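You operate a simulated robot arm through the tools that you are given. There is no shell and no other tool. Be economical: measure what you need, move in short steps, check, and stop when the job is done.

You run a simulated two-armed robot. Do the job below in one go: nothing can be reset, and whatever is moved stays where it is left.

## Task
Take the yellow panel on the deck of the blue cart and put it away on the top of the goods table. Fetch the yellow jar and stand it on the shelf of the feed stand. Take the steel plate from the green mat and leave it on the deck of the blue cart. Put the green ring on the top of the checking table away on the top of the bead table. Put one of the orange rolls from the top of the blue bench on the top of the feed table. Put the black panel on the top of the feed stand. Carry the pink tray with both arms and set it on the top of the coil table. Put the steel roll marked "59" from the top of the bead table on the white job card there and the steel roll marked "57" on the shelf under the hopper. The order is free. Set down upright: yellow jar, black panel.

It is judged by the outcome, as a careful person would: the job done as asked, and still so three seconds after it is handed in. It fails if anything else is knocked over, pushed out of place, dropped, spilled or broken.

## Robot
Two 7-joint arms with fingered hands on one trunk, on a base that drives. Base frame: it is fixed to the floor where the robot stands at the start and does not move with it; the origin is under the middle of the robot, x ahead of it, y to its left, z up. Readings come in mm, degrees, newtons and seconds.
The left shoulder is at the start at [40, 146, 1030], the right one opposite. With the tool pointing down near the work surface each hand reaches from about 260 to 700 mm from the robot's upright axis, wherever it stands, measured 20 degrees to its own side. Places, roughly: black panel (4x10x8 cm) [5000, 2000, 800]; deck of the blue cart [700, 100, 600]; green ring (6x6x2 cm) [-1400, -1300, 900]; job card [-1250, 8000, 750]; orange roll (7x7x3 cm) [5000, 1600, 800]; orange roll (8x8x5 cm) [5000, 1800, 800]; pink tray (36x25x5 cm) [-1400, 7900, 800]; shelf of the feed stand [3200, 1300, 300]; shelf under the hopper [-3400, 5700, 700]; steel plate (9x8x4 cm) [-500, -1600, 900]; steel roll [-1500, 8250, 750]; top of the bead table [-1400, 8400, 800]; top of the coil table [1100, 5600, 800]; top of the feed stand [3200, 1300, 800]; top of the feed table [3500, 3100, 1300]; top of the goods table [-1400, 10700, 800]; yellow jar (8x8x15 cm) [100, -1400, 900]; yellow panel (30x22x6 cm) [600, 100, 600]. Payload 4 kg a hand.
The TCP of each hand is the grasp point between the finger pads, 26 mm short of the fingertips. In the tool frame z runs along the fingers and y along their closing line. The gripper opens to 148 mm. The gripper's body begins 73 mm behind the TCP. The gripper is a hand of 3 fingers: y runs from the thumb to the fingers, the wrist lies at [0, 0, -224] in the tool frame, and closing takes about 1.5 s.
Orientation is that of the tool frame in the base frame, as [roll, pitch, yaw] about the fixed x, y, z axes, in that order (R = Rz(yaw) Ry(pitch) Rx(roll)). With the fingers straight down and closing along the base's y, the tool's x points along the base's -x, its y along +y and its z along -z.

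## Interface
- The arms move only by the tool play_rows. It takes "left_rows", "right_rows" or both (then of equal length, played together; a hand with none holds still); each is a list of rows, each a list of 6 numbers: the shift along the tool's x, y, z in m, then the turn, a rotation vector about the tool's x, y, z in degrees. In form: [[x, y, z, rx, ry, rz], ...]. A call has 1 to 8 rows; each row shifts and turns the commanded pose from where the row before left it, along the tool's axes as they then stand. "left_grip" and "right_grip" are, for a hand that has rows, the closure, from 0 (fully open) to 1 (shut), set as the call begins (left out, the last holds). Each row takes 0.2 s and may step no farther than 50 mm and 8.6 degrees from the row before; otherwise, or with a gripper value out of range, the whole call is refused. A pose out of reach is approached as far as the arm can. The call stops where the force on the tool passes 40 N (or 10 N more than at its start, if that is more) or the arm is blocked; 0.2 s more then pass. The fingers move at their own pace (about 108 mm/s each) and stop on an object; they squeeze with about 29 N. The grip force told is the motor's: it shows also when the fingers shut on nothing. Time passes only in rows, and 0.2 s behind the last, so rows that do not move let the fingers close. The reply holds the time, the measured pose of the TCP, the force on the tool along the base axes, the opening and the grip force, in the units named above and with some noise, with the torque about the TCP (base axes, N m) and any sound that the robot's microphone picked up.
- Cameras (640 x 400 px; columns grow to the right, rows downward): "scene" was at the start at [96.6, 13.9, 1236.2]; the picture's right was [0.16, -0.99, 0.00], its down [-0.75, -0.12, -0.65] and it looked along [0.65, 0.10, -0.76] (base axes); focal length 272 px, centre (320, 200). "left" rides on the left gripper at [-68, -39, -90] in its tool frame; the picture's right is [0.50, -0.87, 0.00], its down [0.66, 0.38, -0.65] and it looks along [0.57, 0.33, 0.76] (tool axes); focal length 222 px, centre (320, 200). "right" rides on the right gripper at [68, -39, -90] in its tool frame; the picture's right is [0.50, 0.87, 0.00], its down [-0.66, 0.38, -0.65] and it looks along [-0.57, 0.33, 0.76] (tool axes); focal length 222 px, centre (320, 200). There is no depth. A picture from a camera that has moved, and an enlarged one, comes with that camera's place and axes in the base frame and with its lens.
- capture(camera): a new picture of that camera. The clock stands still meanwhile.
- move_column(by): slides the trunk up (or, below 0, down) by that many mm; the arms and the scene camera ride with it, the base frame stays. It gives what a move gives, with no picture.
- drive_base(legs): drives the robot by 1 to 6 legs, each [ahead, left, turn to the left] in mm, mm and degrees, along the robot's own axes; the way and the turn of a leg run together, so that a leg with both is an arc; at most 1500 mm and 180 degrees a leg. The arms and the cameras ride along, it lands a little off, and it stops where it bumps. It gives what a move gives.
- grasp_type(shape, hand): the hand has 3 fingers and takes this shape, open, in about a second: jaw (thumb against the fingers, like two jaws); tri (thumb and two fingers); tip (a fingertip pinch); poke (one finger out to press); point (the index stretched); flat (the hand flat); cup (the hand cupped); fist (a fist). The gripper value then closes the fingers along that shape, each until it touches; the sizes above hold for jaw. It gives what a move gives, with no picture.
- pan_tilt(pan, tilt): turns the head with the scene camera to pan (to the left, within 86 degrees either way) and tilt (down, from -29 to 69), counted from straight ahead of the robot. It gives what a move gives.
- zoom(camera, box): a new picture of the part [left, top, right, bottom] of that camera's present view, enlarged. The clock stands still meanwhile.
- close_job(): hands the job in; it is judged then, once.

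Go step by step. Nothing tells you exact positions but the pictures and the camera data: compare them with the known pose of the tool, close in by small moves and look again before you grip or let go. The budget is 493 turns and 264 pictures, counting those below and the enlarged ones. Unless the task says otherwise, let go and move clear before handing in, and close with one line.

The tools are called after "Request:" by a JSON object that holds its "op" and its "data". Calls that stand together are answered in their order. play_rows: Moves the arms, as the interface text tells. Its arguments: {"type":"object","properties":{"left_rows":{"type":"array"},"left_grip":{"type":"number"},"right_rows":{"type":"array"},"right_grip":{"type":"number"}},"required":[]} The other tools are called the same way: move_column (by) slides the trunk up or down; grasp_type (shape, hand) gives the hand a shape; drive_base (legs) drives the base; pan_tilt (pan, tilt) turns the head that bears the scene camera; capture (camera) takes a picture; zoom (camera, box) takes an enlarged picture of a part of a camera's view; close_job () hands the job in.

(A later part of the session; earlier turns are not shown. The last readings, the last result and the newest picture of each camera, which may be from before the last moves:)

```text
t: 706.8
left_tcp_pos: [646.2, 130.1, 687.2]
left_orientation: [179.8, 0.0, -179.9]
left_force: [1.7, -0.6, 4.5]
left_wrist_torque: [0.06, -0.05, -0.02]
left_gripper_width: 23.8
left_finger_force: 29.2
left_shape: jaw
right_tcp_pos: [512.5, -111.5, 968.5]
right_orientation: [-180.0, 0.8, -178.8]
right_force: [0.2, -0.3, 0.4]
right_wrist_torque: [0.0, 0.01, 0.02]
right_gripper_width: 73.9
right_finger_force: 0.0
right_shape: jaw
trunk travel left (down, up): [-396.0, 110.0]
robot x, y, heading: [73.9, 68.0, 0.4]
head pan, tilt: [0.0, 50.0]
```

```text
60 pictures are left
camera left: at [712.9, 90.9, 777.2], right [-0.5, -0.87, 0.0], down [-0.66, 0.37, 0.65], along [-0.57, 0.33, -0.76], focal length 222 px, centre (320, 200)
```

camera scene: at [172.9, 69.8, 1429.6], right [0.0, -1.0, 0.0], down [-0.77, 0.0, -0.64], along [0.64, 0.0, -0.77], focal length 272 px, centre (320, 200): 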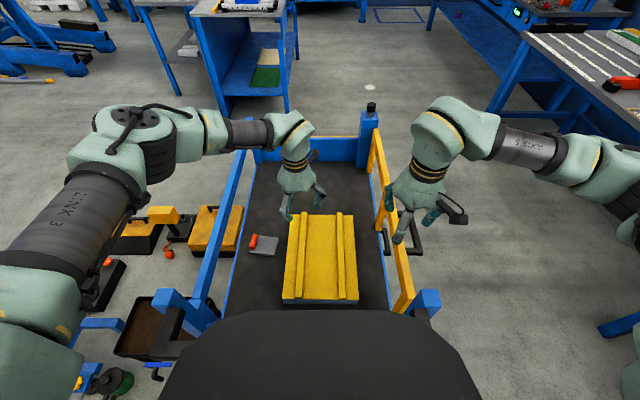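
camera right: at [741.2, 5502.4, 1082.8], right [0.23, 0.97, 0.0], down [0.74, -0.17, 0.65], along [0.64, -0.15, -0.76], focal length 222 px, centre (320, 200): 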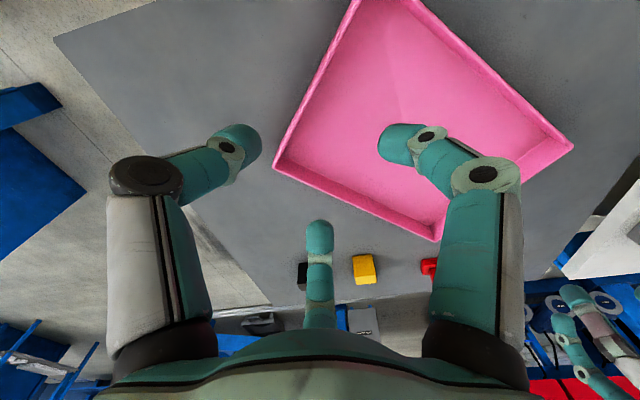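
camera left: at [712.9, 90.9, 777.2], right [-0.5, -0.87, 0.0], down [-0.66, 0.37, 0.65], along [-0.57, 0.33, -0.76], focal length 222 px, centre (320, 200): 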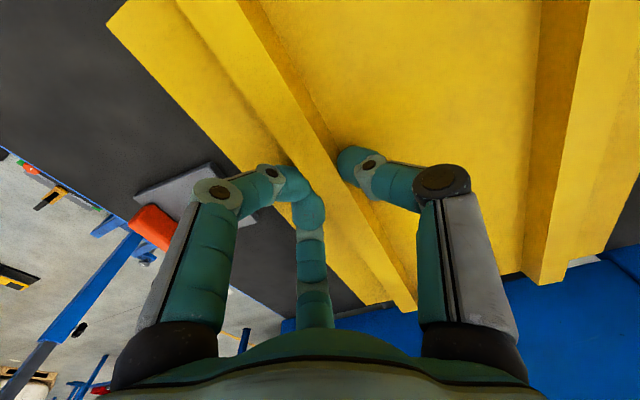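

Request:
{"op": "play_rows", "data": {"right_rows": [[-0.0093, 0.03, 0.0275, 0, 0.8, 0.6], [-0.0093, 0.03, 0.0275, 0, 0, 0], [-0.0093, 0.03, 0.0275, 0, 0, 0], [-0.0093, 0.03, 0.0275, 0, 0, 0]]}}

Request:
{"op": "capture", "data": {"camera": "right"}}

Request:
{"op": "capture", "data": {"camera": "scene"}}

```text
t: 707.8
left_tcp_pos: [644.9, 131.0, 686.3]
left_orientation: [179.9, 0.1, -179.8]
left_force: [-0.5, 0.3, 7.6]
left_wrist_torque: [0.1, -0.03, -0.06]
left_gripper_width: 23.3
left_finger_force: 29.0
left_shape: jaw
right_tcp_pos: [548.8, 8.6, 858.9]
right_orientation: [-179.9, 0.0, -179.3]
right_force: [0.1, -0.7, -0.2]
right_wrist_torque: [-0.01, 0.03, -0.03]
right_gripper_width: 73.9
right_finger_force: 0.2
right_shape: jaw
trunk travel left (down, up): [-396.0, 110.0]
robot x, y, heading: [73.4, 71.5, 0.1]
head pan, tilt: [0.0, 50.0]
```

```text
59 pictures are left
camera right: at [481.2, -31.1, 949.6], right [-0.51, 0.86, 0.0], down [0.65, 0.39, 0.65], along [0.56, 0.33, -0.76], focal length 222 px, centre (320, 200)
```

right: 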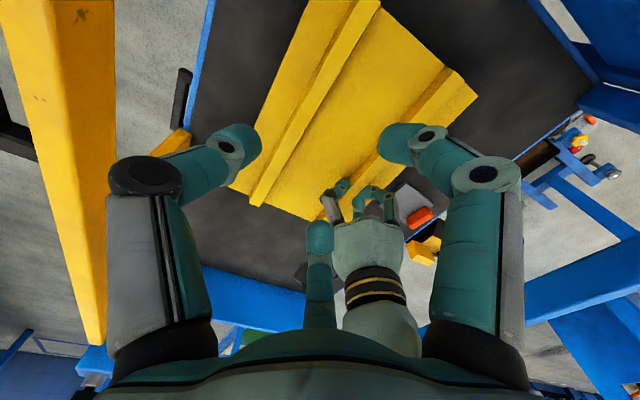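

```text
58 pictures are left
camera scene: at [170.7, 72.8, 1429.8], right [0.0, -1.0, 0.0], down [-0.77, 0.0, -0.64], along [0.64, 0.0, -0.77], focal length 272 px, centre (320, 200)
```

scene: 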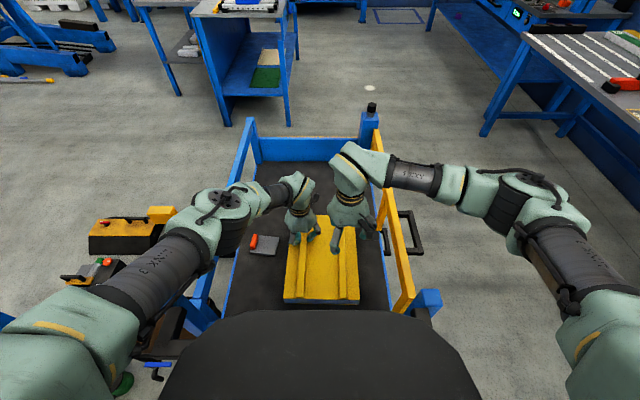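

Request:
{"op": "play_rows", "data": {"right_rows": [[0, -0.003, 0.035, 0, 0, 0], [0, -0.003, 0.035, 0, 0, 0], [0, -0.002, 0.035, 0, 0, 0], [0, 0, 0.034, 0, 0, 0]]}}

Request:
{"op": "capture", "data": {"camera": "right"}}

```text
t: 708.8
left_tcp_pos: [644.3, 129.1, 688.3]
left_orientation: [179.9, 0.0, -179.8]
left_force: [0.2, 0.0, 6.6]
left_wrist_torque: [0.05, 0.02, -0.01]
left_gripper_width: 23.6
left_finger_force: 28.9
left_shape: jaw
right_tcp_pos: [549.9, 3.4, 717.5]
right_orientation: [-180.0, 0.0, -179.3]
right_force: [0.5, -0.5, -0.1]
right_wrist_torque: [-0.01, 0.01, 0.0]
right_gripper_width: 73.9
right_finger_force: 0.1
right_shape: jaw
trunk travel left (down, up): [-396.0, 110.0]
robot x, y, heading: [76.1, 67.3, 0.4]
head pan, tilt: [0.0, 50.0]
```

```text
57 pictures are left
camera right: at [481.3, -38.4, 810.0], right [-0.51, 0.86, 0.0], down [0.65, 0.39, 0.66], along [0.56, 0.33, -0.76], focal length 222 px, centre (320, 200)
```

right: 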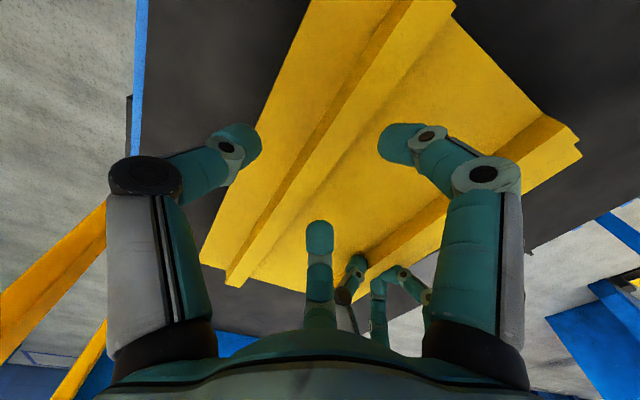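

Request:
{"op": "play_rows", "data": {"right_rows": [[0, -0.008, 0.0, 0, 0, 0], [0, 0, 0.015, 0, 0, 0], [0, 0, 0.008, 0, 0, 0], [0, 0, 0.004, 0, 0, 0], [0, 0, 0, 0, 0, 0]]}}

Request:
{"op": "capture", "data": {"camera": "right"}}

```text
t: 709.9
left_tcp_pos: [644.2, 130.0, 688.4]
left_orientation: [179.8, 0.2, -179.9]
left_force: [-1.4, 1.3, 2.3]
left_wrist_torque: [0.19, 0.03, -0.01]
left_gripper_width: 22.6
left_finger_force: 29.4
left_shape: jaw
right_tcp_pos: [552.3, -0.5, 699.2]
right_orientation: [179.3, 0.5, -179.4]
right_force: [-3.5, -0.9, 26.7]
right_wrist_torque: [0.4, 1.22, 0.1]
right_gripper_width: 74.6
right_finger_force: 0.2
right_shape: jaw
trunk travel left (down, up): [-396.0, 110.0]
robot x, y, heading: [78.2, 69.5, 0.2]
head pan, tilt: [0.0, 50.0]
stopped in row 5 (right hand): the force on the tool passed its limit at 42 N (the readings are from after the stop); the commanded pose is now the measured one
```

```text
56 pictures are left
camera right: at [483.3, -41.9, 790.5], right [-0.51, 0.86, 0.01], down [0.65, 0.38, 0.66], along [0.57, 0.34, -0.75], focal length 222 px, centre (320, 200)
```

right: 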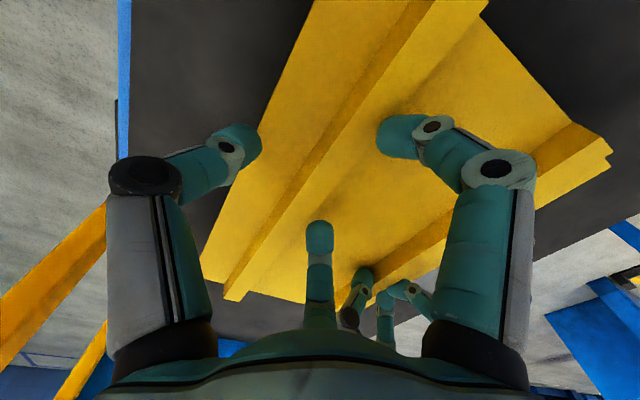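

Request:
{"op": "play_rows", "data": {"right_rows": [[0, 0, -0.012, 0, 0, 0], [0, 0.014, 0, 0, 0, 0], [0, 0, 0.012, 0, 0, 0], [0, 0, 0.006, 0, 0, 0], [0, 0, 0.004, 0, 0, 0]]}}

Request:
{"op": "capture", "data": {"camera": "right"}}

```text
t: 711.1
left_tcp_pos: [644.8, 130.7, 688.1]
left_orientation: [179.9, 0.2, -179.8]
left_force: [-2.3, 2.5, 15.0]
left_wrist_torque: [0.16, 0.03, -0.01]
left_gripper_width: 22.7
left_finger_force: 29.0
left_shape: jaw
right_tcp_pos: [549.5, 11.9, 687.9]
right_orientation: [179.5, 0.2, -179.4]
right_force: [0.1, 0.2, 1.6]
right_wrist_torque: [0.04, 0.11, 0.01]
right_gripper_width: 74.1
right_finger_force: 0.0
right_shape: jaw
trunk travel left (down, up): [-396.0, 110.0]
robot x, y, heading: [75.6, 72.5, 0.2]
head pan, tilt: [0.0, 50.0]
```

```text
55 pictures are left
camera right: at [481.6, -29.5, 778.3], right [-0.51, 0.86, 0.0], down [0.65, 0.38, 0.66], along [0.57, 0.34, -0.75], focal length 222 px, centre (320, 200)
```

right: 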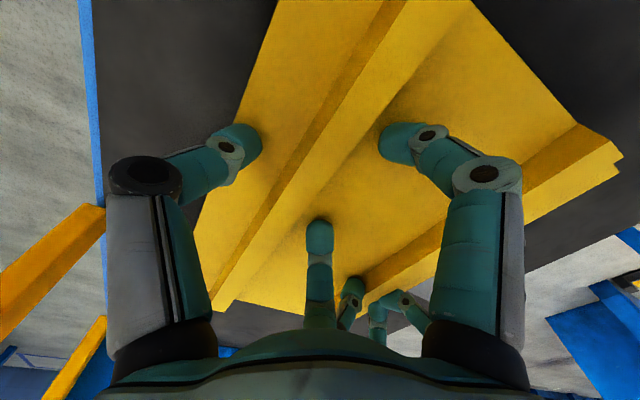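

Now the rib is well between the fingers. I'll close the right hand and make a small test lift with both.

Request:
{"op": "play_rows", "data": {"right_rows": [[0, 0, 0, 0, 0, 0], [0, 0, 0, 0, 0, 0], [0, 0, 0, 0, 0, 0], [0, 0, 0, 0, 0, 0], [0, 0, 0, 0, 0, 0]], "right_grip": 1}}

Request:
{"op": "move_column", "data": {"by": 30}}

Request:
{"op": "capture", "data": {"camera": "scene"}}

Request:
{"op": "capture", "data": {"camera": "right"}}

```text
t: 712.3
left_tcp_pos: [644.0, 130.5, 688.2]
left_orientation: [179.7, 0.3, -179.8]
left_force: [4.1, 4.7, 7.1]
left_wrist_torque: [0.2, -0.1, 0.01]
left_gripper_width: 22.6
left_finger_force: 28.8
left_shape: jaw
right_tcp_pos: [550.7, 10.1, 688.7]
right_orientation: [179.6, 0.3, -179.5]
right_force: [-1.1, -13.5, 27.1]
right_wrist_torque: [-0.72, 0.07, -0.27]
right_gripper_width: 19.7
right_finger_force: 28.7
right_shape: jaw
trunk travel left (down, up): [-396.0, 110.0]
robot x, y, heading: [74.9, 69.5, 0.1]
head pan, tilt: [0.0, 50.0]
```

```text
t: 713.0
left_tcp_pos: [645.7, 131.4, 716.1]
left_orientation: [179.7, 0.0, -179.9]
left_force: [1.6, 5.5, -3.6]
left_wrist_torque: [0.24, -0.08, -0.04]
left_gripper_width: 21.9
left_finger_force: 28.7
left_shape: jaw
right_tcp_pos: [548.4, 9.7, 716.2]
right_orientation: [179.6, 0.0, -179.4]
right_force: [-1.4, -6.1, -2.3]
right_wrist_torque: [-0.1, 0.02, -0.2]
right_gripper_width: 17.1
right_finger_force: 29.4
right_shape: jaw
trunk travel left (down, up): [-426.0, 80.0]
robot x, y, heading: [73.8, 67.5, 0.2]
head pan, tilt: [0.0, 50.0]
```

```text
54 pictures are left
camera scene: at [171.8, 71.6, 1460.3], right [0.0, -1.0, 0.0], down [-0.77, 0.0, -0.64], along [0.64, 0.0, -0.77], focal length 272 px, centre (320, 200)
```

scene: 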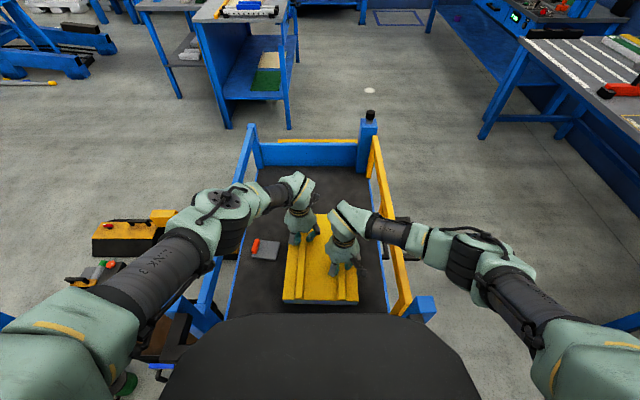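

```text
53 pictures are left
camera right: at [482.2, -29.7, 807.2], right [-0.51, 0.86, 0.01], down [0.65, 0.38, 0.66], along [0.56, 0.34, -0.75], focal length 222 px, centre (320, 200)
```

right: 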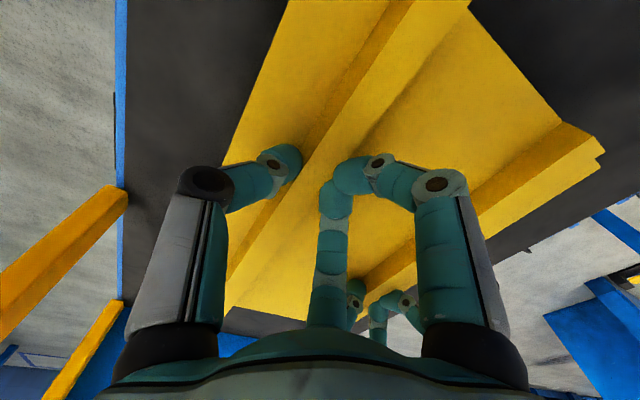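

Lifted evenly (about 0.6 kg). I'll raise further with the trunk, then with both arms.

Request:
{"op": "play_rows", "data": {"left_rows": [[0, 0.001, 0, 0, 0, 0]], "right_rows": [[0, -0.002, 0, 0, 0, 0]]}}

Request:
{"op": "move_column", "data": {"by": 80}}

Request:
{"op": "play_rows", "data": {"left_rows": [[0, 0, -0.03, 0, 0, 0], [0, 0, -0.03, 0, 0, 0], [0, 0, -0.03, 0, 0, 0], [0, 0, -0.03, 0, 0, 0]], "right_rows": [[0, 0, -0.03, 0, 0, 0], [0, 0, -0.03, 0, 0, 0], [0, 0, -0.03, 0, 0, 0], [0, 0, -0.03, 0, 0, 0]]}}

Request:
{"op": "capture", "data": {"camera": "scene"}}

```text
t: 713.4
left_tcp_pos: [645.1, 130.8, 717.5]
left_orientation: [179.9, 0.0, -179.9]
left_force: [0.8, 2.2, -2.6]
left_wrist_torque: [0.12, -0.01, 0.0]
left_gripper_width: 21.7
left_finger_force: 29.0
left_shape: jaw
right_tcp_pos: [551.7, 9.7, 716.2]
right_orientation: [179.5, 0.2, -179.3]
right_force: [-0.5, -2.3, -2.7]
right_wrist_torque: [-0.09, 0.01, -0.15]
right_gripper_width: 17.0
right_finger_force: 29.3
right_shape: jaw
trunk travel left (down, up): [-426.0, 80.0]
robot x, y, heading: [71.8, 71.7, 0.3]
head pan, tilt: [0.0, 50.0]
```

```text
t: 714.6
left_tcp_pos: [644.2, 131.6, 796.5]
left_orientation: [179.8, -0.1, -179.8]
left_force: [-2.0, -1.5, -3.7]
left_wrist_torque: [0.01, 0.01, -0.02]
left_gripper_width: 21.9
left_finger_force: 29.3
left_shape: jaw
right_tcp_pos: [551.6, 8.1, 796.8]
right_orientation: [179.5, 0.2, -179.4]
right_force: [2.4, 1.6, -2.3]
right_wrist_torque: [0.02, -0.06, -0.19]
right_gripper_width: 16.7
right_finger_force: 29.3
right_shape: jaw
trunk travel left (down, up): [-506.0, 0.0]
robot x, y, heading: [74.6, 65.6, 0.2]
head pan, tilt: [0.0, 50.0]
```

```text
t: 715.6
left_tcp_pos: [645.5, 128.7, 918.4]
left_orientation: [179.8, 0.1, -179.9]
left_force: [-4.0, -0.1, -3.0]
left_wrist_torque: [0.1, 0.03, -0.12]
left_gripper_width: 21.4
left_finger_force: 29.3
left_shape: jaw
right_tcp_pos: [549.8, 7.7, 916.7]
right_orientation: [179.6, 0.1, -179.4]
right_force: [2.7, 0.9, -1.7]
right_wrist_torque: [0.11, -0.09, -0.26]
right_gripper_width: 16.5
right_finger_force: 29.4
right_shape: jaw
trunk travel left (down, up): [-506.0, 0.0]
robot x, y, heading: [75.4, 71.7, 0.2]
head pan, tilt: [0.0, 50.0]
```

```text
52 pictures are left
camera scene: at [171.4, 71.9, 1539.5], right [0.0, -1.0, 0.0], down [-0.77, 0.0, -0.64], along [0.64, 0.0, -0.77], focal length 272 px, centre (320, 200)
```

scene: 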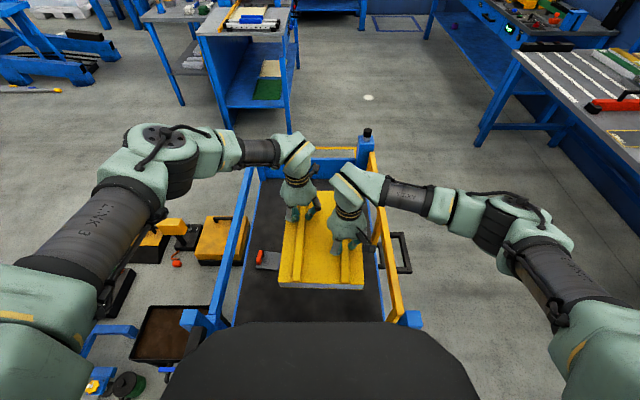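

Request:
{"op": "play_rows", "data": {"left_rows": [[0, 0, -0.03, 0, 0, 0], [0, 0, -0.03, 0, 0, 0], [0, 0, -0.03, 0, 0, 0], [0, 0, -0.03, 0, 0, 0], [0, 0, -0.02, 0, 0, 0]], "right_rows": [[0, 0, -0.03, 0, 0, 0], [0, 0, -0.03, 0, 0, 0], [0, 0, -0.03, 0, 0, 0], [0, 0, -0.03, 0, 0, 0], [0, 0, -0.02, 0, 0, 0]]}}

Request:
{"op": "drive_base", "data": {"legs": [[-330, 0, 0]]}}

Request:
{"op": "capture", "data": {"camera": "scene"}}

```text
t: 716.8
left_tcp_pos: [645.0, 128.7, 1058.1]
left_orientation: [179.8, -0.1, 180.0]
left_force: [-2.8, 0.0, -3.5]
left_wrist_torque: [0.09, 0.03, -0.01]
left_gripper_width: 21.6
left_finger_force: 29.4
left_shape: jaw
right_tcp_pos: [550.0, 6.6, 1055.6]
right_orientation: [179.5, 0.1, -179.3]
right_force: [0.9, 0.1, -1.8]
right_wrist_torque: [0.06, -0.07, -0.2]
right_gripper_width: 16.4
right_finger_force: 28.5
right_shape: jaw
trunk travel left (down, up): [-506.0, 0.0]
robot x, y, heading: [75.2, 70.5, 0.1]
head pan, tilt: [0.0, 50.0]
```

```text
t: 719.0
left_tcp_pos: [315.5, 127.1, 1057.4]
left_orientation: [179.8, 0.0, 180.0]
left_force: [-0.6, 1.1, -0.6]
left_wrist_torque: [0.0, -0.01, -0.04]
left_gripper_width: 18.3
left_finger_force: 28.7
left_shape: jaw
right_tcp_pos: [219.9, 4.0, 1054.6]
right_orientation: [179.5, 0.1, -179.5]
right_force: [0.7, -0.3, 0.2]
right_wrist_torque: [0.01, 0.01, 0.03]
right_gripper_width: 12.4
right_finger_force: 29.3
right_shape: jaw
trunk travel left (down, up): [-506.0, 0.0]
robot x, y, heading: [-257.7, 71.0, 0.1]
head pan, tilt: [0.0, 50.0]
```

```text
51 pictures are left
camera scene: at [-157.8, 70.4, 1539.4], right [0.0, -1.0, 0.0], down [-0.77, 0.0, -0.64], along [0.64, 0.0, -0.77], focal length 272 px, centre (320, 200)
```

scene: 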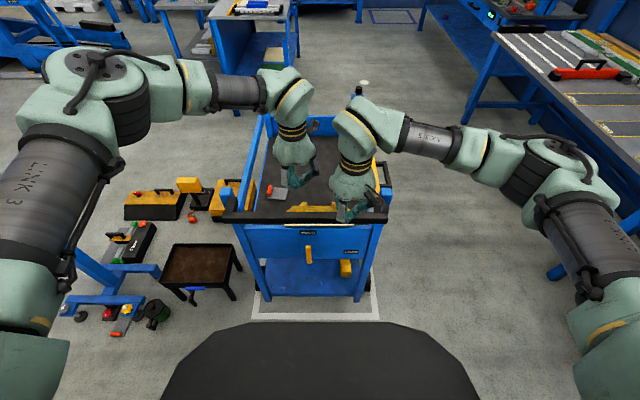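

The panel caught the handle bar and slipped out of the hands. I'll see where it lies.

Request:
{"op": "zoom", "data": {"camera": "scene", "box": [200, 110, 440, 280]}}

Request:
{"op": "capture", "data": {"camera": "right"}}

```text
2.35 times, centred on (320, 195) of scene
camera zoom: at [-157.8, 70.4, 1539.4], right [0.0, -1.0, 0.0], down [-0.77, 0.0, -0.64], along [0.64, 0.0, -0.77], focal length 639 px, centre (320, 212)
```

zoom: 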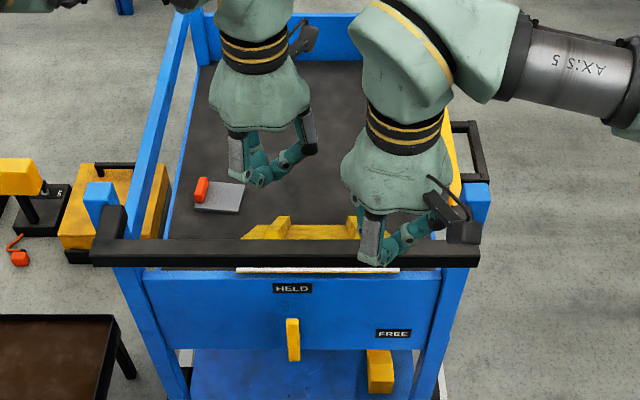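

```text
49 pictures are left
camera right: at [153.4, -36.3, 1145.5], right [-0.51, 0.86, 0.01], down [0.65, 0.38, 0.66], along [0.57, 0.34, -0.75], focal length 222 px, centre (320, 200)
```

right: 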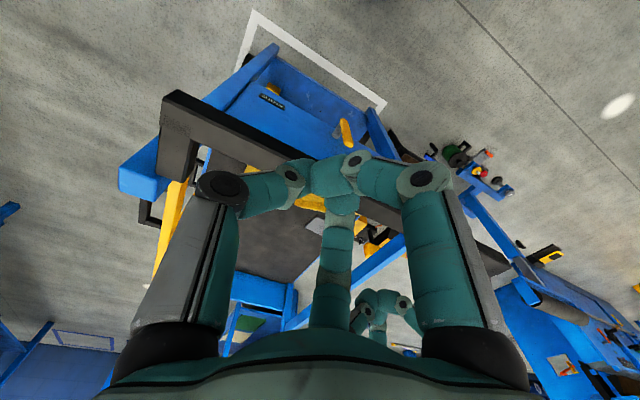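

Request:
{"op": "drive_base", "data": {"legs": [[-300, 0, 0]]}}

Request:
{"op": "pan_tilt", "data": {"pan": 0, "tilt": 35}}

Request:
{"op": "zoom", "data": {"camera": "scene", "box": [200, 140, 440, 300]}}

```text
t: 721.0
left_tcp_pos: [13.6, 127.3, 1055.3]
left_orientation: [179.8, 0.0, -180.0]
left_force: [0.3, 0.1, -0.6]
left_wrist_torque: [-0.02, 0.0, -0.03]
left_gripper_width: 18.3
left_finger_force: 29.2
left_shape: jaw
right_tcp_pos: [-81.1, 3.4, 1053.4]
right_orientation: [179.4, 0.0, -179.6]
right_force: [1.0, 1.1, -0.6]
right_wrist_torque: [-0.01, 0.0, 0.0]
right_gripper_width: 12.3
right_finger_force: 29.0
right_shape: jaw
trunk travel left (down, up): [-506.0, 0.0]
robot x, y, heading: [-561.4, 69.2, -0.2]
head pan, tilt: [0.0, 50.0]
```

```text
t: 721.8
left_tcp_pos: [12.8, 127.5, 1058.2]
left_orientation: [179.8, 0.1, 180.0]
left_force: [-0.5, -0.1, 0.4]
left_wrist_torque: [0.01, -0.03, -0.03]
left_gripper_width: 18.6
left_finger_force: 28.7
left_shape: jaw
right_tcp_pos: [-82.4, 4.4, 1055.0]
right_orientation: [179.5, 0.2, -179.5]
right_force: [-0.9, 0.0, -0.1]
right_wrist_torque: [0.03, -0.01, 0.02]
right_gripper_width: 12.3
right_finger_force: 28.9
right_shape: jaw
trunk travel left (down, up): [-506.0, 0.0]
robot x, y, heading: [-559.6, 64.2, -0.2]
head pan, tilt: [0.0, 35.0]
```

```text
2.50 times, centred on (320, 220) of scene
camera zoom: at [-451.8, 70.1, 1561.2], right [0.0, -1.0, 0.0], down [-0.57, 0.0, -0.82], along [0.82, 0.0, -0.57], focal length 679 px, centre (320, 150)
```

zoom: 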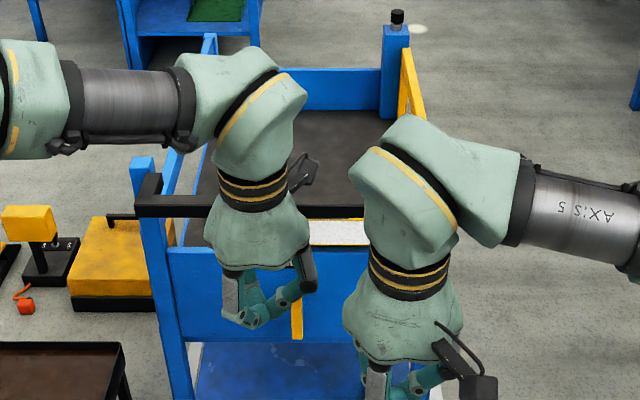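

Request:
{"op": "play_rows", "data": {"left_rows": [[0, 0.045, 0, 0, 0, 0], [0, 0.045, 0, 0, 0, 0], [0, 0.045, 0, 0, 0, 0], [0, 0.045, 0, 0, 0, 0]], "right_rows": [[0, -0.045, 0, 0, 0, 0], [0, -0.045, 0, 0, 0, 0], [0, -0.045, 0, 0, 0, 0], [0, -0.045, 0, 0, 0, 0]], "left_grip": 0.5, "right_grip": 0.5}}

Request:
{"op": "zoom", "data": {"camera": "scene", "box": [220, 150, 420, 275]}}

```text
t: 722.8
left_tcp_pos: [13.3, 306.2, 1059.3]
left_orientation: [179.9, 0.1, -180.0]
left_force: [-0.5, -0.3, 0.3]
left_wrist_torque: [-0.01, 0.0, 0.02]
left_gripper_width: 73.6
left_finger_force: 0.0
left_shape: jaw
right_tcp_pos: [-80.1, -179.4, 1054.6]
right_orientation: [179.5, 0.2, -179.4]
right_force: [-0.1, -0.9, -0.3]
right_wrist_torque: [0.01, -0.01, -0.03]
right_gripper_width: 73.3
right_finger_force: 0.0
right_shape: jaw
trunk travel left (down, up): [-506.0, 0.0]
robot x, y, heading: [-559.9, 70.2, 0.2]
head pan, tilt: [0.0, 35.0]
```

```text
3.20 times, centred on (320, 212) of scene
camera zoom: at [-452.2, 70.1, 1561.3], right [0.0, -1.0, 0.0], down [-0.57, 0.0, -0.82], along [0.82, 0.0, -0.57], focal length 869 px, centre (320, 160)
```

zoom: 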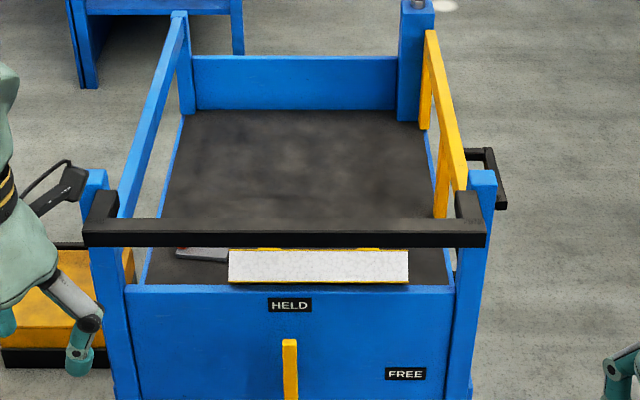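

The panel now leans in the cart: its upper end rests on the front wall top (x≈327, z≈835), and the bar top is at z≈1000, higher than I thought. I'll nudge the upper end forward so that it settles flat again.

Request:
{"op": "drive_base", "data": {"legs": [[400, 80, 0]]}}

Request:
{"op": "play_rows", "data": {"right_rows": [[0.0, 0.04, -0.02, 0, 0, 0], [0.0, 0.04, -0.02, 0, 0, 0], [0.0, 0.04, -0.02, 0, 0, 0], [0.0, 0.04, -0.02, 0, 0, 0]], "right_grip": 1}}

Request:
{"op": "pan_tilt", "data": {"pan": 0, "tilt": 50}}

Request:
{"op": "capture", "data": {"camera": "scene"}}

```text
t: 725.4
left_tcp_pos: [419.7, 380.2, 1060.4]
left_orientation: [179.8, 0.2, 179.5]
left_force: [-0.2, -0.7, -0.3]
left_wrist_torque: [0.0, 0.0, -0.01]
left_gripper_width: 73.6
left_finger_force: 0.1
left_shape: jaw
right_tcp_pos: [322.7, -101.5, 1054.5]
right_orientation: [179.6, 0.2, -179.9]
right_force: [-0.5, 0.7, 0.1]
right_wrist_torque: [-0.01, -0.02, 0.01]
right_gripper_width: 73.2
right_finger_force: 0.1
right_shape: jaw
trunk travel left (down, up): [-506.0, 0.0]
robot x, y, heading: [-154.3, 147.6, -0.2]
head pan, tilt: [0.0, 35.0]
```

```text
t: 726.4
left_tcp_pos: [421.9, 382.6, 1058.7]
left_orientation: [179.9, 0.1, 179.6]
left_force: [0.7, -0.6, -0.4]
left_wrist_torque: [0.01, 0.02, -0.01]
left_gripper_width: 73.5
left_finger_force: 0.1
left_shape: jaw
right_tcp_pos: [324.2, 60.1, 1133.4]
right_orientation: [179.6, 0.0, -179.9]
right_force: [0.0, -0.1, -0.3]
right_wrist_torque: [0.02, 0.0, -0.01]
right_gripper_width: 0.0
right_finger_force: 29.1
right_shape: jaw
trunk travel left (down, up): [-506.0, 0.0]
robot x, y, heading: [-155.2, 143.3, -0.4]
head pan, tilt: [0.0, 35.0]
```

```text
t: 727.1
left_tcp_pos: [421.8, 380.5, 1058.8]
left_orientation: [179.7, 0.1, 179.6]
left_force: [-0.3, -0.2, 0.5]
left_wrist_torque: [-0.01, 0.0, 0.03]
left_gripper_width: 73.5
left_finger_force: 0.1
left_shape: jaw
right_tcp_pos: [324.9, 58.7, 1133.8]
right_orientation: [179.5, 0.1, -179.9]
right_force: [-0.3, 0.0, 0.2]
right_wrist_torque: [0.0, 0.02, 0.03]
right_gripper_width: 0.0
right_finger_force: 28.7
right_shape: jaw
trunk travel left (down, up): [-506.0, 0.0]
robot x, y, heading: [-154.8, 146.7, -0.3]
head pan, tilt: [0.0, 50.0]
```

```text
46 pictures are left
camera scene: at [-57.4, 148.0, 1539.5], right [0.0, -1.0, 0.0], down [-0.77, 0.0, -0.64], along [0.64, 0.0, -0.77], focal length 272 px, centre (320, 200)
```

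scene: 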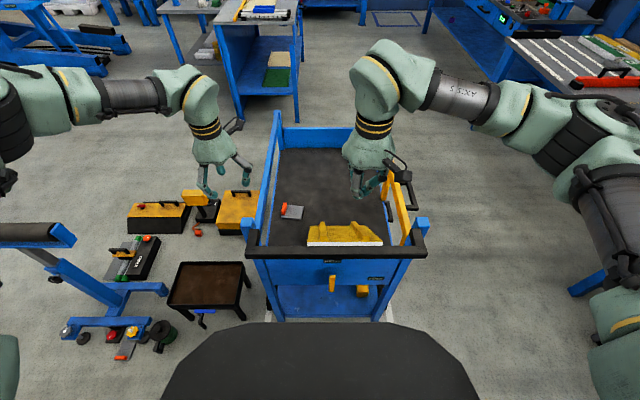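

Request:
{"op": "zoom", "data": {"camera": "scene", "box": [240, 180, 440, 290]}}

Request:
{"op": "capture", "data": {"camera": "right"}}

```text
3.20 times, centred on (340, 235) of scene
camera zoom: at [-57.4, 148.0, 1539.5], right [0.0, -1.0, 0.0], down [-0.77, 0.0, -0.64], along [0.64, 0.0, -0.77], focal length 869 px, centre (256, 88)
```

zoom: 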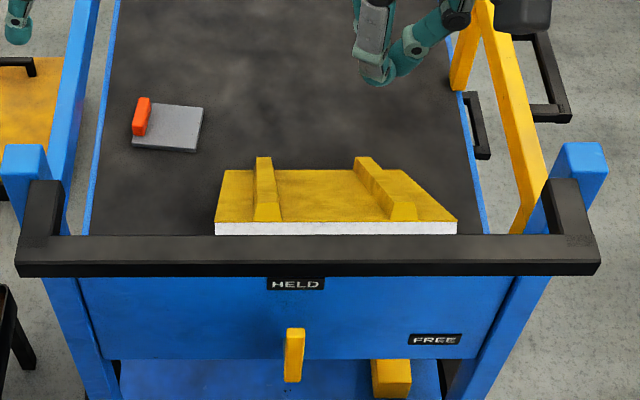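

```text
44 pictures are left
camera right: at [256.6, 17.7, 1225.4], right [-0.5, 0.86, 0.01], down [0.65, 0.37, 0.66], along [0.57, 0.33, -0.75], focal length 222 px, centre (320, 200)
```

right: 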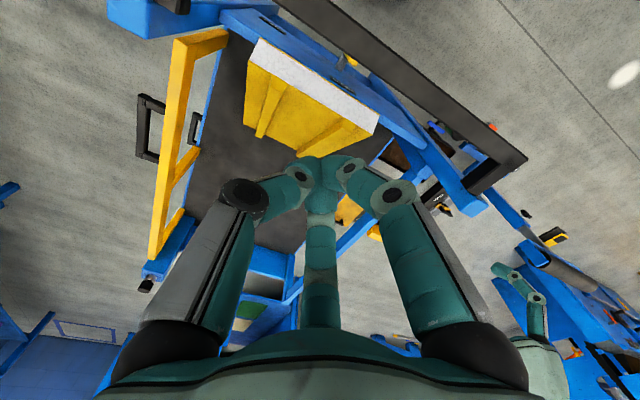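

The right hand's camera would foul the bar, so the left hand does the nudge. I'll move the right hand aside first.

Request:
{"op": "play_rows", "data": {"right_rows": [[0, -0.048, 0, 0, 0, 0], [0, -0.048, 0, 0, 0, 0], [0, -0.048, 0, 0, 0, 0], [0, -0.048, 0, 0, 0, 0], [0, -0.048, 0, 0, 0, 0]]}}

Request:
{"op": "play_rows", "data": {"left_rows": [[0, -0.045, -0.01, 0, 0, 0], [0, -0.048, -0.01, 0, 0, 0], [0, -0.048, -0.01, 0, 0, 0], [0, -0.048, -0.01, 0, 0, 0], [0, -0.048, -0.01, 0, 0, 0], [0, -0.048, -0.01, 0, 0, 0]], "left_grip": 1}}

Request:
{"op": "play_rows", "data": {"left_rows": [[0.04, 0, 0, 0, 0, 0], [0.04, 0, 0, 0, 0, 0], [0.036, 0, 0, 0, 0, 0], [0, 0, 0.049, 0, 0, 0], [0, 0, 0.049, 0, 0, 0], [0, 0, 0.049, 0, 0, 0], [0, 0, 0.049, 0, 0, 0]]}}

Request:
{"op": "capture", "data": {"camera": "left"}}

Request:
{"op": "zoom", "data": {"camera": "scene", "box": [240, 180, 440, 290]}}

```text
t: 728.3
left_tcp_pos: [421.9, 378.2, 1060.2]
left_orientation: [179.6, 0.2, 179.5]
left_force: [-0.4, -0.4, 0.9]
left_wrist_torque: [0.01, -0.02, -0.02]
left_gripper_width: 73.3
left_finger_force: 0.1
left_shape: jaw
right_tcp_pos: [324.6, -183.7, 1131.7]
right_orientation: [179.5, 0.3, -179.9]
right_force: [-0.8, -0.4, 0.0]
right_wrist_torque: [0.03, -0.02, 0.0]
right_gripper_width: 0.0
right_finger_force: 29.2
right_shape: jaw
trunk travel left (down, up): [-506.0, 0.0]
robot x, y, heading: [-155.7, 144.8, -0.2]
head pan, tilt: [0.0, 50.0]
```

```text
t: 729.7
left_tcp_pos: [419.4, 92.5, 1116.7]
left_orientation: [179.7, 0.1, 179.7]
left_force: [-0.4, -0.5, -0.3]
left_wrist_torque: [0.02, 0.01, -0.01]
left_gripper_width: 0.0
left_finger_force: 29.9
left_shape: jaw
right_tcp_pos: [322.2, -184.3, 1130.6]
right_orientation: [179.4, 0.1, -179.9]
right_force: [-1.2, -0.6, 0.0]
right_wrist_torque: [0.02, -0.03, -0.01]
right_gripper_width: 0.0
right_finger_force: 29.0
right_shape: jaw
trunk travel left (down, up): [-506.0, 0.0]
robot x, y, heading: [-153.8, 148.4, -0.1]
head pan, tilt: [0.0, 50.0]
```

```text
t: 731.3
left_tcp_pos: [315.6, 97.4, 921.4]
left_orientation: [179.7, 0.1, 179.7]
left_force: [27.4, 2.1, 12.0]
left_wrist_torque: [0.14, 2.16, -0.56]
left_gripper_width: 0.1
left_finger_force: 29.4
left_shape: jaw
right_tcp_pos: [331.7, -182.2, 1128.8]
right_orientation: [179.7, -0.2, -179.9]
right_force: [0.6, -1.0, 0.1]
right_wrist_torque: [0.02, 0.01, -0.01]
right_gripper_width: 0.0
right_finger_force: 29.6
right_shape: jaw
trunk travel left (down, up): [-506.0, 0.0]
robot x, y, heading: [-152.5, 148.1, -0.1]
head pan, tilt: [0.0, 50.0]
```

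```text
43 pictures are left
camera left: at [381.7, 57.6, 1010.8], right [-0.5, -0.86, 0.0], down [-0.66, 0.38, 0.65], along [-0.56, 0.33, -0.76], focal length 222 px, centre (320, 200)
```

left: 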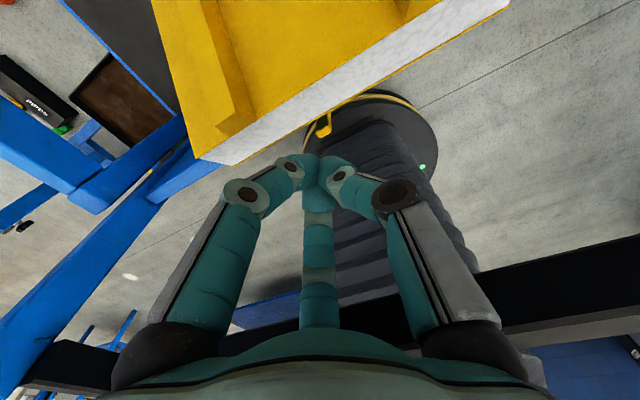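

```text
3.20 times, centred on (340, 235) of scene
camera zoom: at [-47.7, 148.3, 1538.9], right [0.0, -1.0, 0.0], down [-0.77, 0.0, -0.64], along [0.64, 0.0, -0.77], focal length 869 px, centre (256, 88)
```

zoom: 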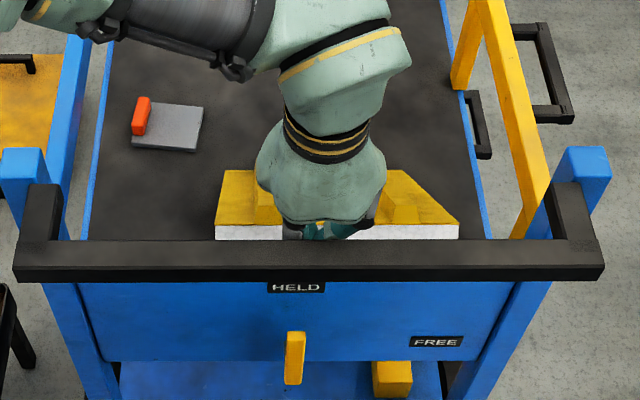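

Request:
{"op": "play_rows", "data": {"left_rows": [[-0.014, 0, 0, 0, 0, 0], [0, 0, 0.02, 0, 0, 0], [0, 0, 0.015, 0, 0, 0], [0, 0, 0.012, 0, 0, 0], [-0.005, 0, 0.01, 0, 0, 0], [-0.008, 0, 0.005, 0, 0, 0]]}}

Request:
{"op": "zoom", "data": {"camera": "scene", "box": [240, 160, 440, 290]}}

```text
t: 732.7
left_tcp_pos: [330.3, 95.4, 860.1]
left_orientation: [179.9, 0.0, 179.6]
left_force: [-0.9, -0.2, -0.2]
left_wrist_torque: [-0.01, 0.03, 0.03]
left_gripper_width: 0.0
left_finger_force: 28.8
left_shape: jaw
right_tcp_pos: [323.8, -182.4, 1131.4]
right_orientation: [179.4, 0.1, -180.0]
right_force: [-0.3, 0.1, 0.4]
right_wrist_torque: [0.02, 0.01, 0.0]
right_gripper_width: 0.0
right_finger_force: 29.1
right_shape: jaw
trunk travel left (down, up): [-506.0, 0.0]
robot x, y, heading: [-152.7, 146.4, -0.4]
head pan, tilt: [0.0, 50.0]
```

```text
3.08 times, centred on (340, 225) of scene
camera zoom: at [-57.0, 147.5, 1539.4], right [0.0, -1.0, 0.0], down [-0.77, 0.0, -0.64], along [0.64, 0.0, -0.77], focal length 835 px, centre (258, 123)
```

zoom: 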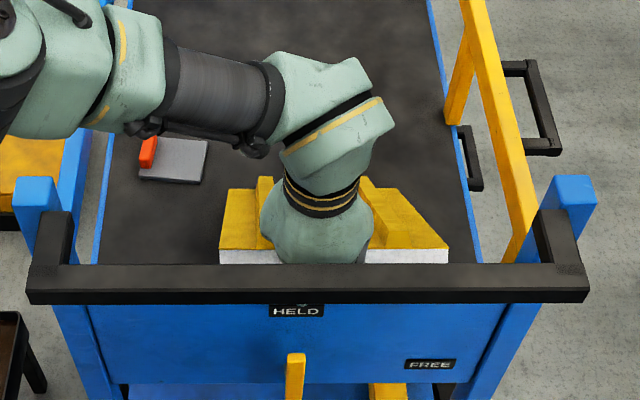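

Request:
{"op": "play_rows", "data": {"left_rows": [[-0.01, 0, 0, 0, 0, 0], [-0.01, 0, 0, 0, 0, 0], [-0.01, 0, 0, 0, 0, 0], [-0.01, 0, 0, 0, 0, 0]]}}

Request:
{"op": "capture", "data": {"camera": "left"}}

```text
t: 733.7
left_tcp_pos: [370.2, 95.9, 860.5]
left_orientation: [179.7, 0.0, 179.5]
left_force: [0.1, -0.1, -0.6]
left_wrist_torque: [0.0, 0.0, 0.03]
left_gripper_width: 0.0
left_finger_force: 28.9
left_shape: jaw
right_tcp_pos: [324.2, -182.0, 1130.5]
right_orientation: [179.4, 0.0, -179.8]
right_force: [-0.9, -0.1, -0.2]
right_wrist_torque: [-0.02, -0.01, -0.01]
right_gripper_width: 0.0
right_finger_force: 29.4
right_shape: jaw
trunk travel left (down, up): [-506.0, 0.0]
robot x, y, heading: [-152.8, 146.8, -0.1]
head pan, tilt: [0.0, 50.0]
```

```text
40 pictures are left
camera left: at [437.6, 55.6, 950.6], right [-0.51, -0.86, 0.0], down [-0.65, 0.38, 0.65], along [-0.56, 0.33, -0.76], focal length 222 px, centre (320, 200)
```

left: 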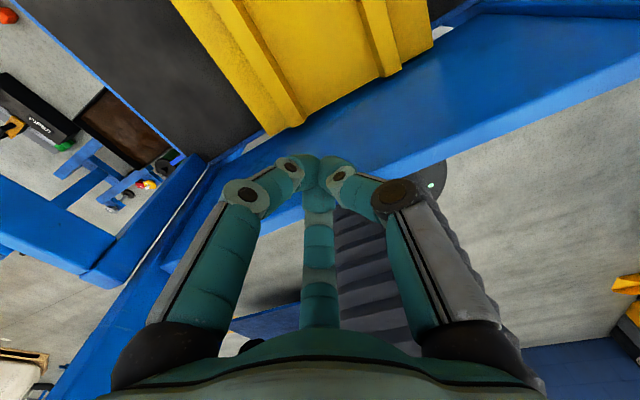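

Request:
{"op": "play_rows", "data": {"left_rows": [[0, 0, -0.045, 0, 0, 0], [0, 0, -0.045, 0, 0, 0], [0, 0, -0.045, 0, 0, 0], [0, 0, -0.045, 0, 0, 0], [0, 0.045, -0.03, 0, 0, 0], [0, 0.045, 0, 0, 0, 0], [0, 0.045, 0, 0, 0, 0]]}}

Request:
{"op": "zoom", "data": {"camera": "scene", "box": [240, 150, 440, 290]}}

```text
refused: row 5 steps farther than a row can; nothing moved
```

```text
2.86 times, centred on (340, 220) of scene
camera zoom: at [-57.2, 147.4, 1539.4], right [0.0, -1.0, 0.0], down [-0.77, 0.0, -0.64], along [0.64, 0.0, -0.77], focal length 776 px, centre (263, 143)
```

zoom: 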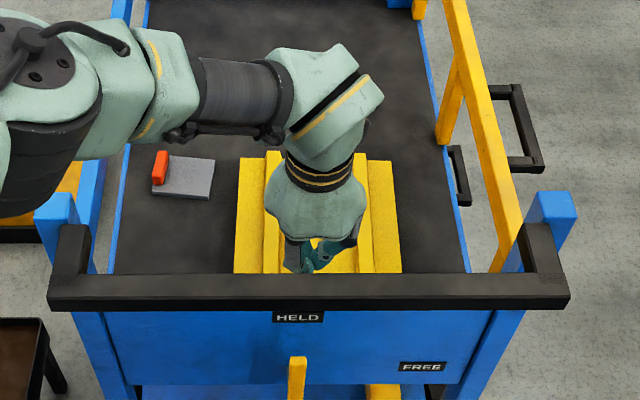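

The panel has settled flat on the deck again. I'll raise the hand, move in, and regrip both ribs; this time I'll lift well above the bar (z≈1000).

Request:
{"op": "play_rows", "data": {"left_rows": [[0, 0, -0.045, 0, 0, 0], [0, 0, -0.045, 0, 0, 0], [0, 0, -0.045, 0, 0, 0], [0, 0, -0.045, 0, 0, 0], [0, 0.04, -0.02, 0, 0, 0], [0, 0.045, 0, 0, 0, 0], [0, 0.045, 0, 0, 0, 0]], "left_grip": 0.5}}

Request:
{"op": "drive_base", "data": {"legs": [[172, -77, 0]]}}

Request:
{"op": "capture", "data": {"camera": "scene"}}

```text
t: 735.3
left_tcp_pos: [369.5, 224.8, 1059.0]
left_orientation: [179.8, 0.2, 179.6]
left_force: [-0.5, 0.8, -0.1]
left_wrist_torque: [-0.01, -0.01, 0.0]
left_gripper_width: 74.0
left_finger_force: 0.0
left_shape: jaw
right_tcp_pos: [323.2, -181.0, 1131.7]
right_orientation: [179.6, 0.1, -180.0]
right_force: [-0.2, 0.6, 0.0]
right_wrist_torque: [-0.02, -0.02, -0.02]
right_gripper_width: 0.1
right_finger_force: 29.1
right_shape: jaw
trunk travel left (down, up): [-506.0, 0.0]
robot x, y, heading: [-150.8, 147.4, -0.2]
head pan, tilt: [0.0, 50.0]
```

```text
t: 736.9
left_tcp_pos: [539.0, 147.6, 1060.7]
left_orientation: [179.9, 0.3, 179.6]
left_force: [0.4, 0.0, -0.7]
left_wrist_torque: [-0.02, -0.01, 0.03]
left_gripper_width: 73.7
left_finger_force: 0.1
left_shape: jaw
right_tcp_pos: [492.8, -257.2, 1133.7]
right_orientation: [179.6, 0.3, -179.9]
right_force: [-0.5, 1.0, -0.3]
right_wrist_torque: [0.0, -0.05, -0.01]
right_gripper_width: 0.0
right_finger_force: 29.0
right_shape: jaw
trunk travel left (down, up): [-506.0, 0.0]
robot x, y, heading: [20.0, 70.7, -0.3]
head pan, tilt: [0.0, 50.0]
```

```text
38 pictures are left
camera scene: at [109.9, 73.0, 1539.8], right [0.0, -1.0, 0.0], down [-0.76, 0.0, -0.64], along [0.64, 0.0, -0.76], focal length 272 px, centre (320, 200)
```

scene: 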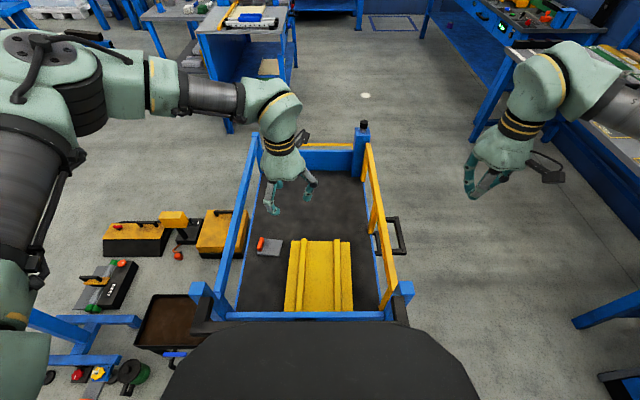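

Request:
{"op": "play_rows", "data": {"left_rows": [[-0.002, -0.004, 0.045, 0, 0, 0], [-0.002, -0.004, 0.045, 0, 0, 0], [-0.002, -0.004, 0.045, 0, 0, 0], [0, 0, 0.045, 0, 0, 0], [0, 0, 0.045, 0, 0, 0], [0, 0, 0.045, 0, 0, 0], [0, 0, 0.04, 0, 0, 0]]}}

Request:
{"op": "capture", "data": {"camera": "left"}}

```text
t: 738.5
left_tcp_pos: [547.1, 135.4, 751.0]
left_orientation: [179.8, 0.1, 179.6]
left_force: [0.8, 0.2, 0.1]
left_wrist_torque: [0.01, 0.0, 0.04]
left_gripper_width: 73.6
left_finger_force: 0.1
left_shape: jaw
right_tcp_pos: [495.1, -260.8, 1130.1]
right_orientation: [179.5, 0.1, -180.0]
right_force: [0.4, -0.1, 0.1]
right_wrist_torque: [0.01, -0.03, 0.0]
right_gripper_width: 0.1
right_finger_force: 29.2
right_shape: jaw
trunk travel left (down, up): [-506.0, 0.0]
robot x, y, heading: [17.9, 71.1, -0.1]
head pan, tilt: [0.0, 50.0]
```

```text
37 pictures are left
camera left: at [614.6, 96.4, 841.4], right [-0.51, -0.86, 0.0], down [-0.65, 0.38, 0.65], along [-0.56, 0.33, -0.76], focal length 222 px, centre (320, 200)
```

left: 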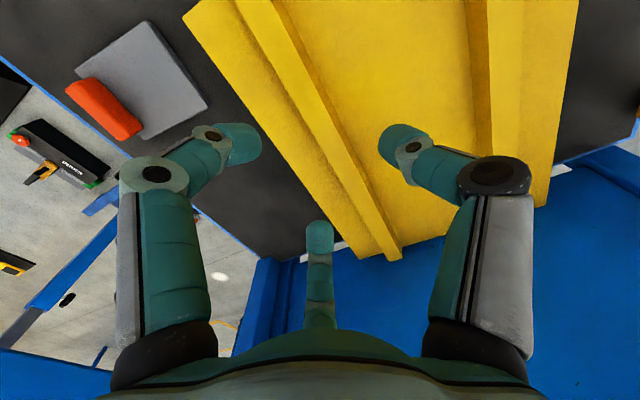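

Request:
{"op": "play_rows", "data": {"left_rows": [[0, -0.008, 0.02, 0, 0, 0], [0, 0, 0.025, 0, 0, 0], [0, 0, 0.01, 0, 0, 0], [0, 0, 0.006, 0, 0, 0], [0, 0, 0, 0, 0, 0]]}}

Request:
{"op": "capture", "data": {"camera": "left"}}

```text
t: 739.7
left_tcp_pos: [539.0, 130.8, 707.7]
left_orientation: [179.8, 0.1, 179.6]
left_force: [0.2, 0.4, -0.4]
left_wrist_torque: [-0.02, -0.02, -0.02]
left_gripper_width: 73.7
left_finger_force: 0.1
left_shape: jaw
left hand out of reach, approached as far as the arm can: row 2, 3, 4
right_tcp_pos: [496.2, -259.7, 1132.2]
right_orientation: [179.5, 0.1, -179.9]
right_force: [0.6, -0.6, 0.4]
right_wrist_torque: [0.0, -0.02, -0.05]
right_gripper_width: 0.1
right_finger_force: 28.4
right_shape: jaw
trunk travel left (down, up): [-506.0, 0.0]
robot x, y, heading: [15.2, 71.5, -0.4]
head pan, tilt: [0.0, 50.0]
```

```text
36 pictures are left
camera left: at [605.4, 91.6, 798.2], right [-0.51, -0.86, 0.0], down [-0.65, 0.38, 0.65], along [-0.56, 0.33, -0.76], focal length 222 px, centre (320, 200)
```

left: 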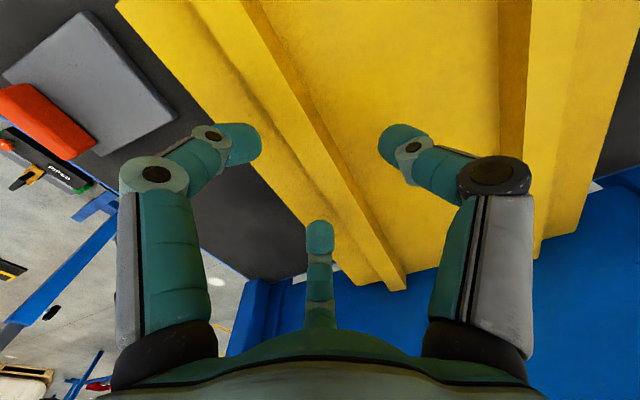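

Request:
{"op": "play_rows", "data": {"left_rows": [[0, 0, -0.03, 0, 0, 0]]}}

Request:
{"op": "drive_base", "data": {"legs": [[40, 0, 0.3]]}}

Request:
{"op": "play_rows", "data": {"left_rows": [[0.02, -0.002, 0, 0, 0, 0], [0.015, -0.002, 0, 0, 0, 0], [0, 0, 0.02, 0, 0, 0], [0, 0, 0.02, 0, 0, 0], [0, 0, 0.006, 0, 0, 0], [0, 0, 0, 0, 0, 0]]}}

Request:
{"op": "capture", "data": {"camera": "left"}}

```text
t: 740.1
left_tcp_pos: [538.9, 133.8, 736.6]
left_orientation: [179.9, 0.0, 179.7]
left_force: [-0.5, 0.7, -0.4]
left_wrist_torque: [0.01, -0.01, -0.01]
left_gripper_width: 73.9
left_finger_force: 0.1
left_shape: jaw
right_tcp_pos: [496.7, -257.3, 1131.8]
right_orientation: [179.5, 0.1, -179.9]
right_force: [0.1, -0.4, -0.8]
right_wrist_torque: [0.01, -0.01, -0.02]
right_gripper_width: 0.1
right_finger_force: 29.0
right_shape: jaw
trunk travel left (down, up): [-506.0, 0.0]
robot x, y, heading: [16.9, 68.0, -0.3]
head pan, tilt: [0.0, 50.0]
```

```text
t: 741.0
left_tcp_pos: [572.6, 134.1, 742.2]
left_orientation: [179.9, 0.5, 179.8]
left_force: [-0.2, -0.1, 1.1]
left_wrist_torque: [-0.03, -0.07, 0.03]
left_gripper_width: 74.0
left_finger_force: 0.0
left_shape: jaw
right_tcp_pos: [526.9, -257.2, 1135.1]
right_orientation: [179.5, 0.6, -179.7]
right_force: [-0.2, 0.3, 0.8]
right_wrist_torque: [-0.02, -0.05, -0.02]
right_gripper_width: 0.1
right_finger_force: 29.2
right_shape: jaw
trunk travel left (down, up): [-506.0, 0.0]
robot x, y, heading: [53.9, 70.4, 0.1]
head pan, tilt: [0.0, 50.0]
```

```text
t: 742.4
left_tcp_pos: [544.0, 130.6, 692.5]
left_orientation: [179.8, 0.0, 179.8]
left_force: [0.1, 0.5, -0.7]
left_wrist_torque: [0.04, -0.02, 0.0]
left_gripper_width: 74.1
left_finger_force: 0.0
left_shape: jaw
right_tcp_pos: [536.2, -256.3, 1131.2]
right_orientation: [179.4, 0.1, -179.6]
right_force: [0.3, -0.3, 0.4]
right_wrist_torque: [-0.02, 0.0, -0.03]
right_gripper_width: 0.0
right_finger_force: 29.3
right_shape: jaw
trunk travel left (down, up): [-506.0, 0.0]
robot x, y, heading: [54.7, 71.7, 0.2]
head pan, tilt: [0.0, 50.0]
```

```text
35 pictures are left
camera left: at [610.3, 91.0, 782.1], right [-0.5, -0.86, 0.0], down [-0.65, 0.38, 0.65], along [-0.56, 0.33, -0.76], focal length 222 px, centre (320, 200)
```

left: 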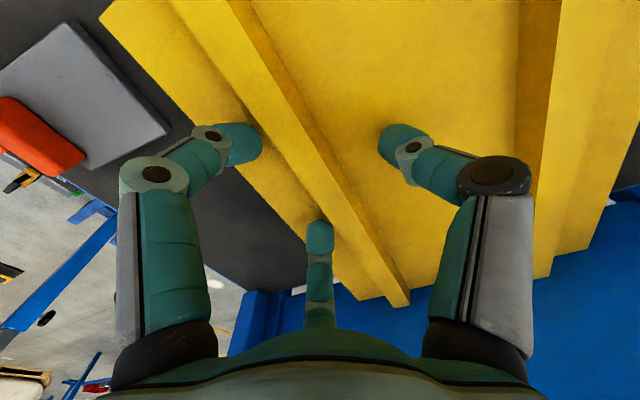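

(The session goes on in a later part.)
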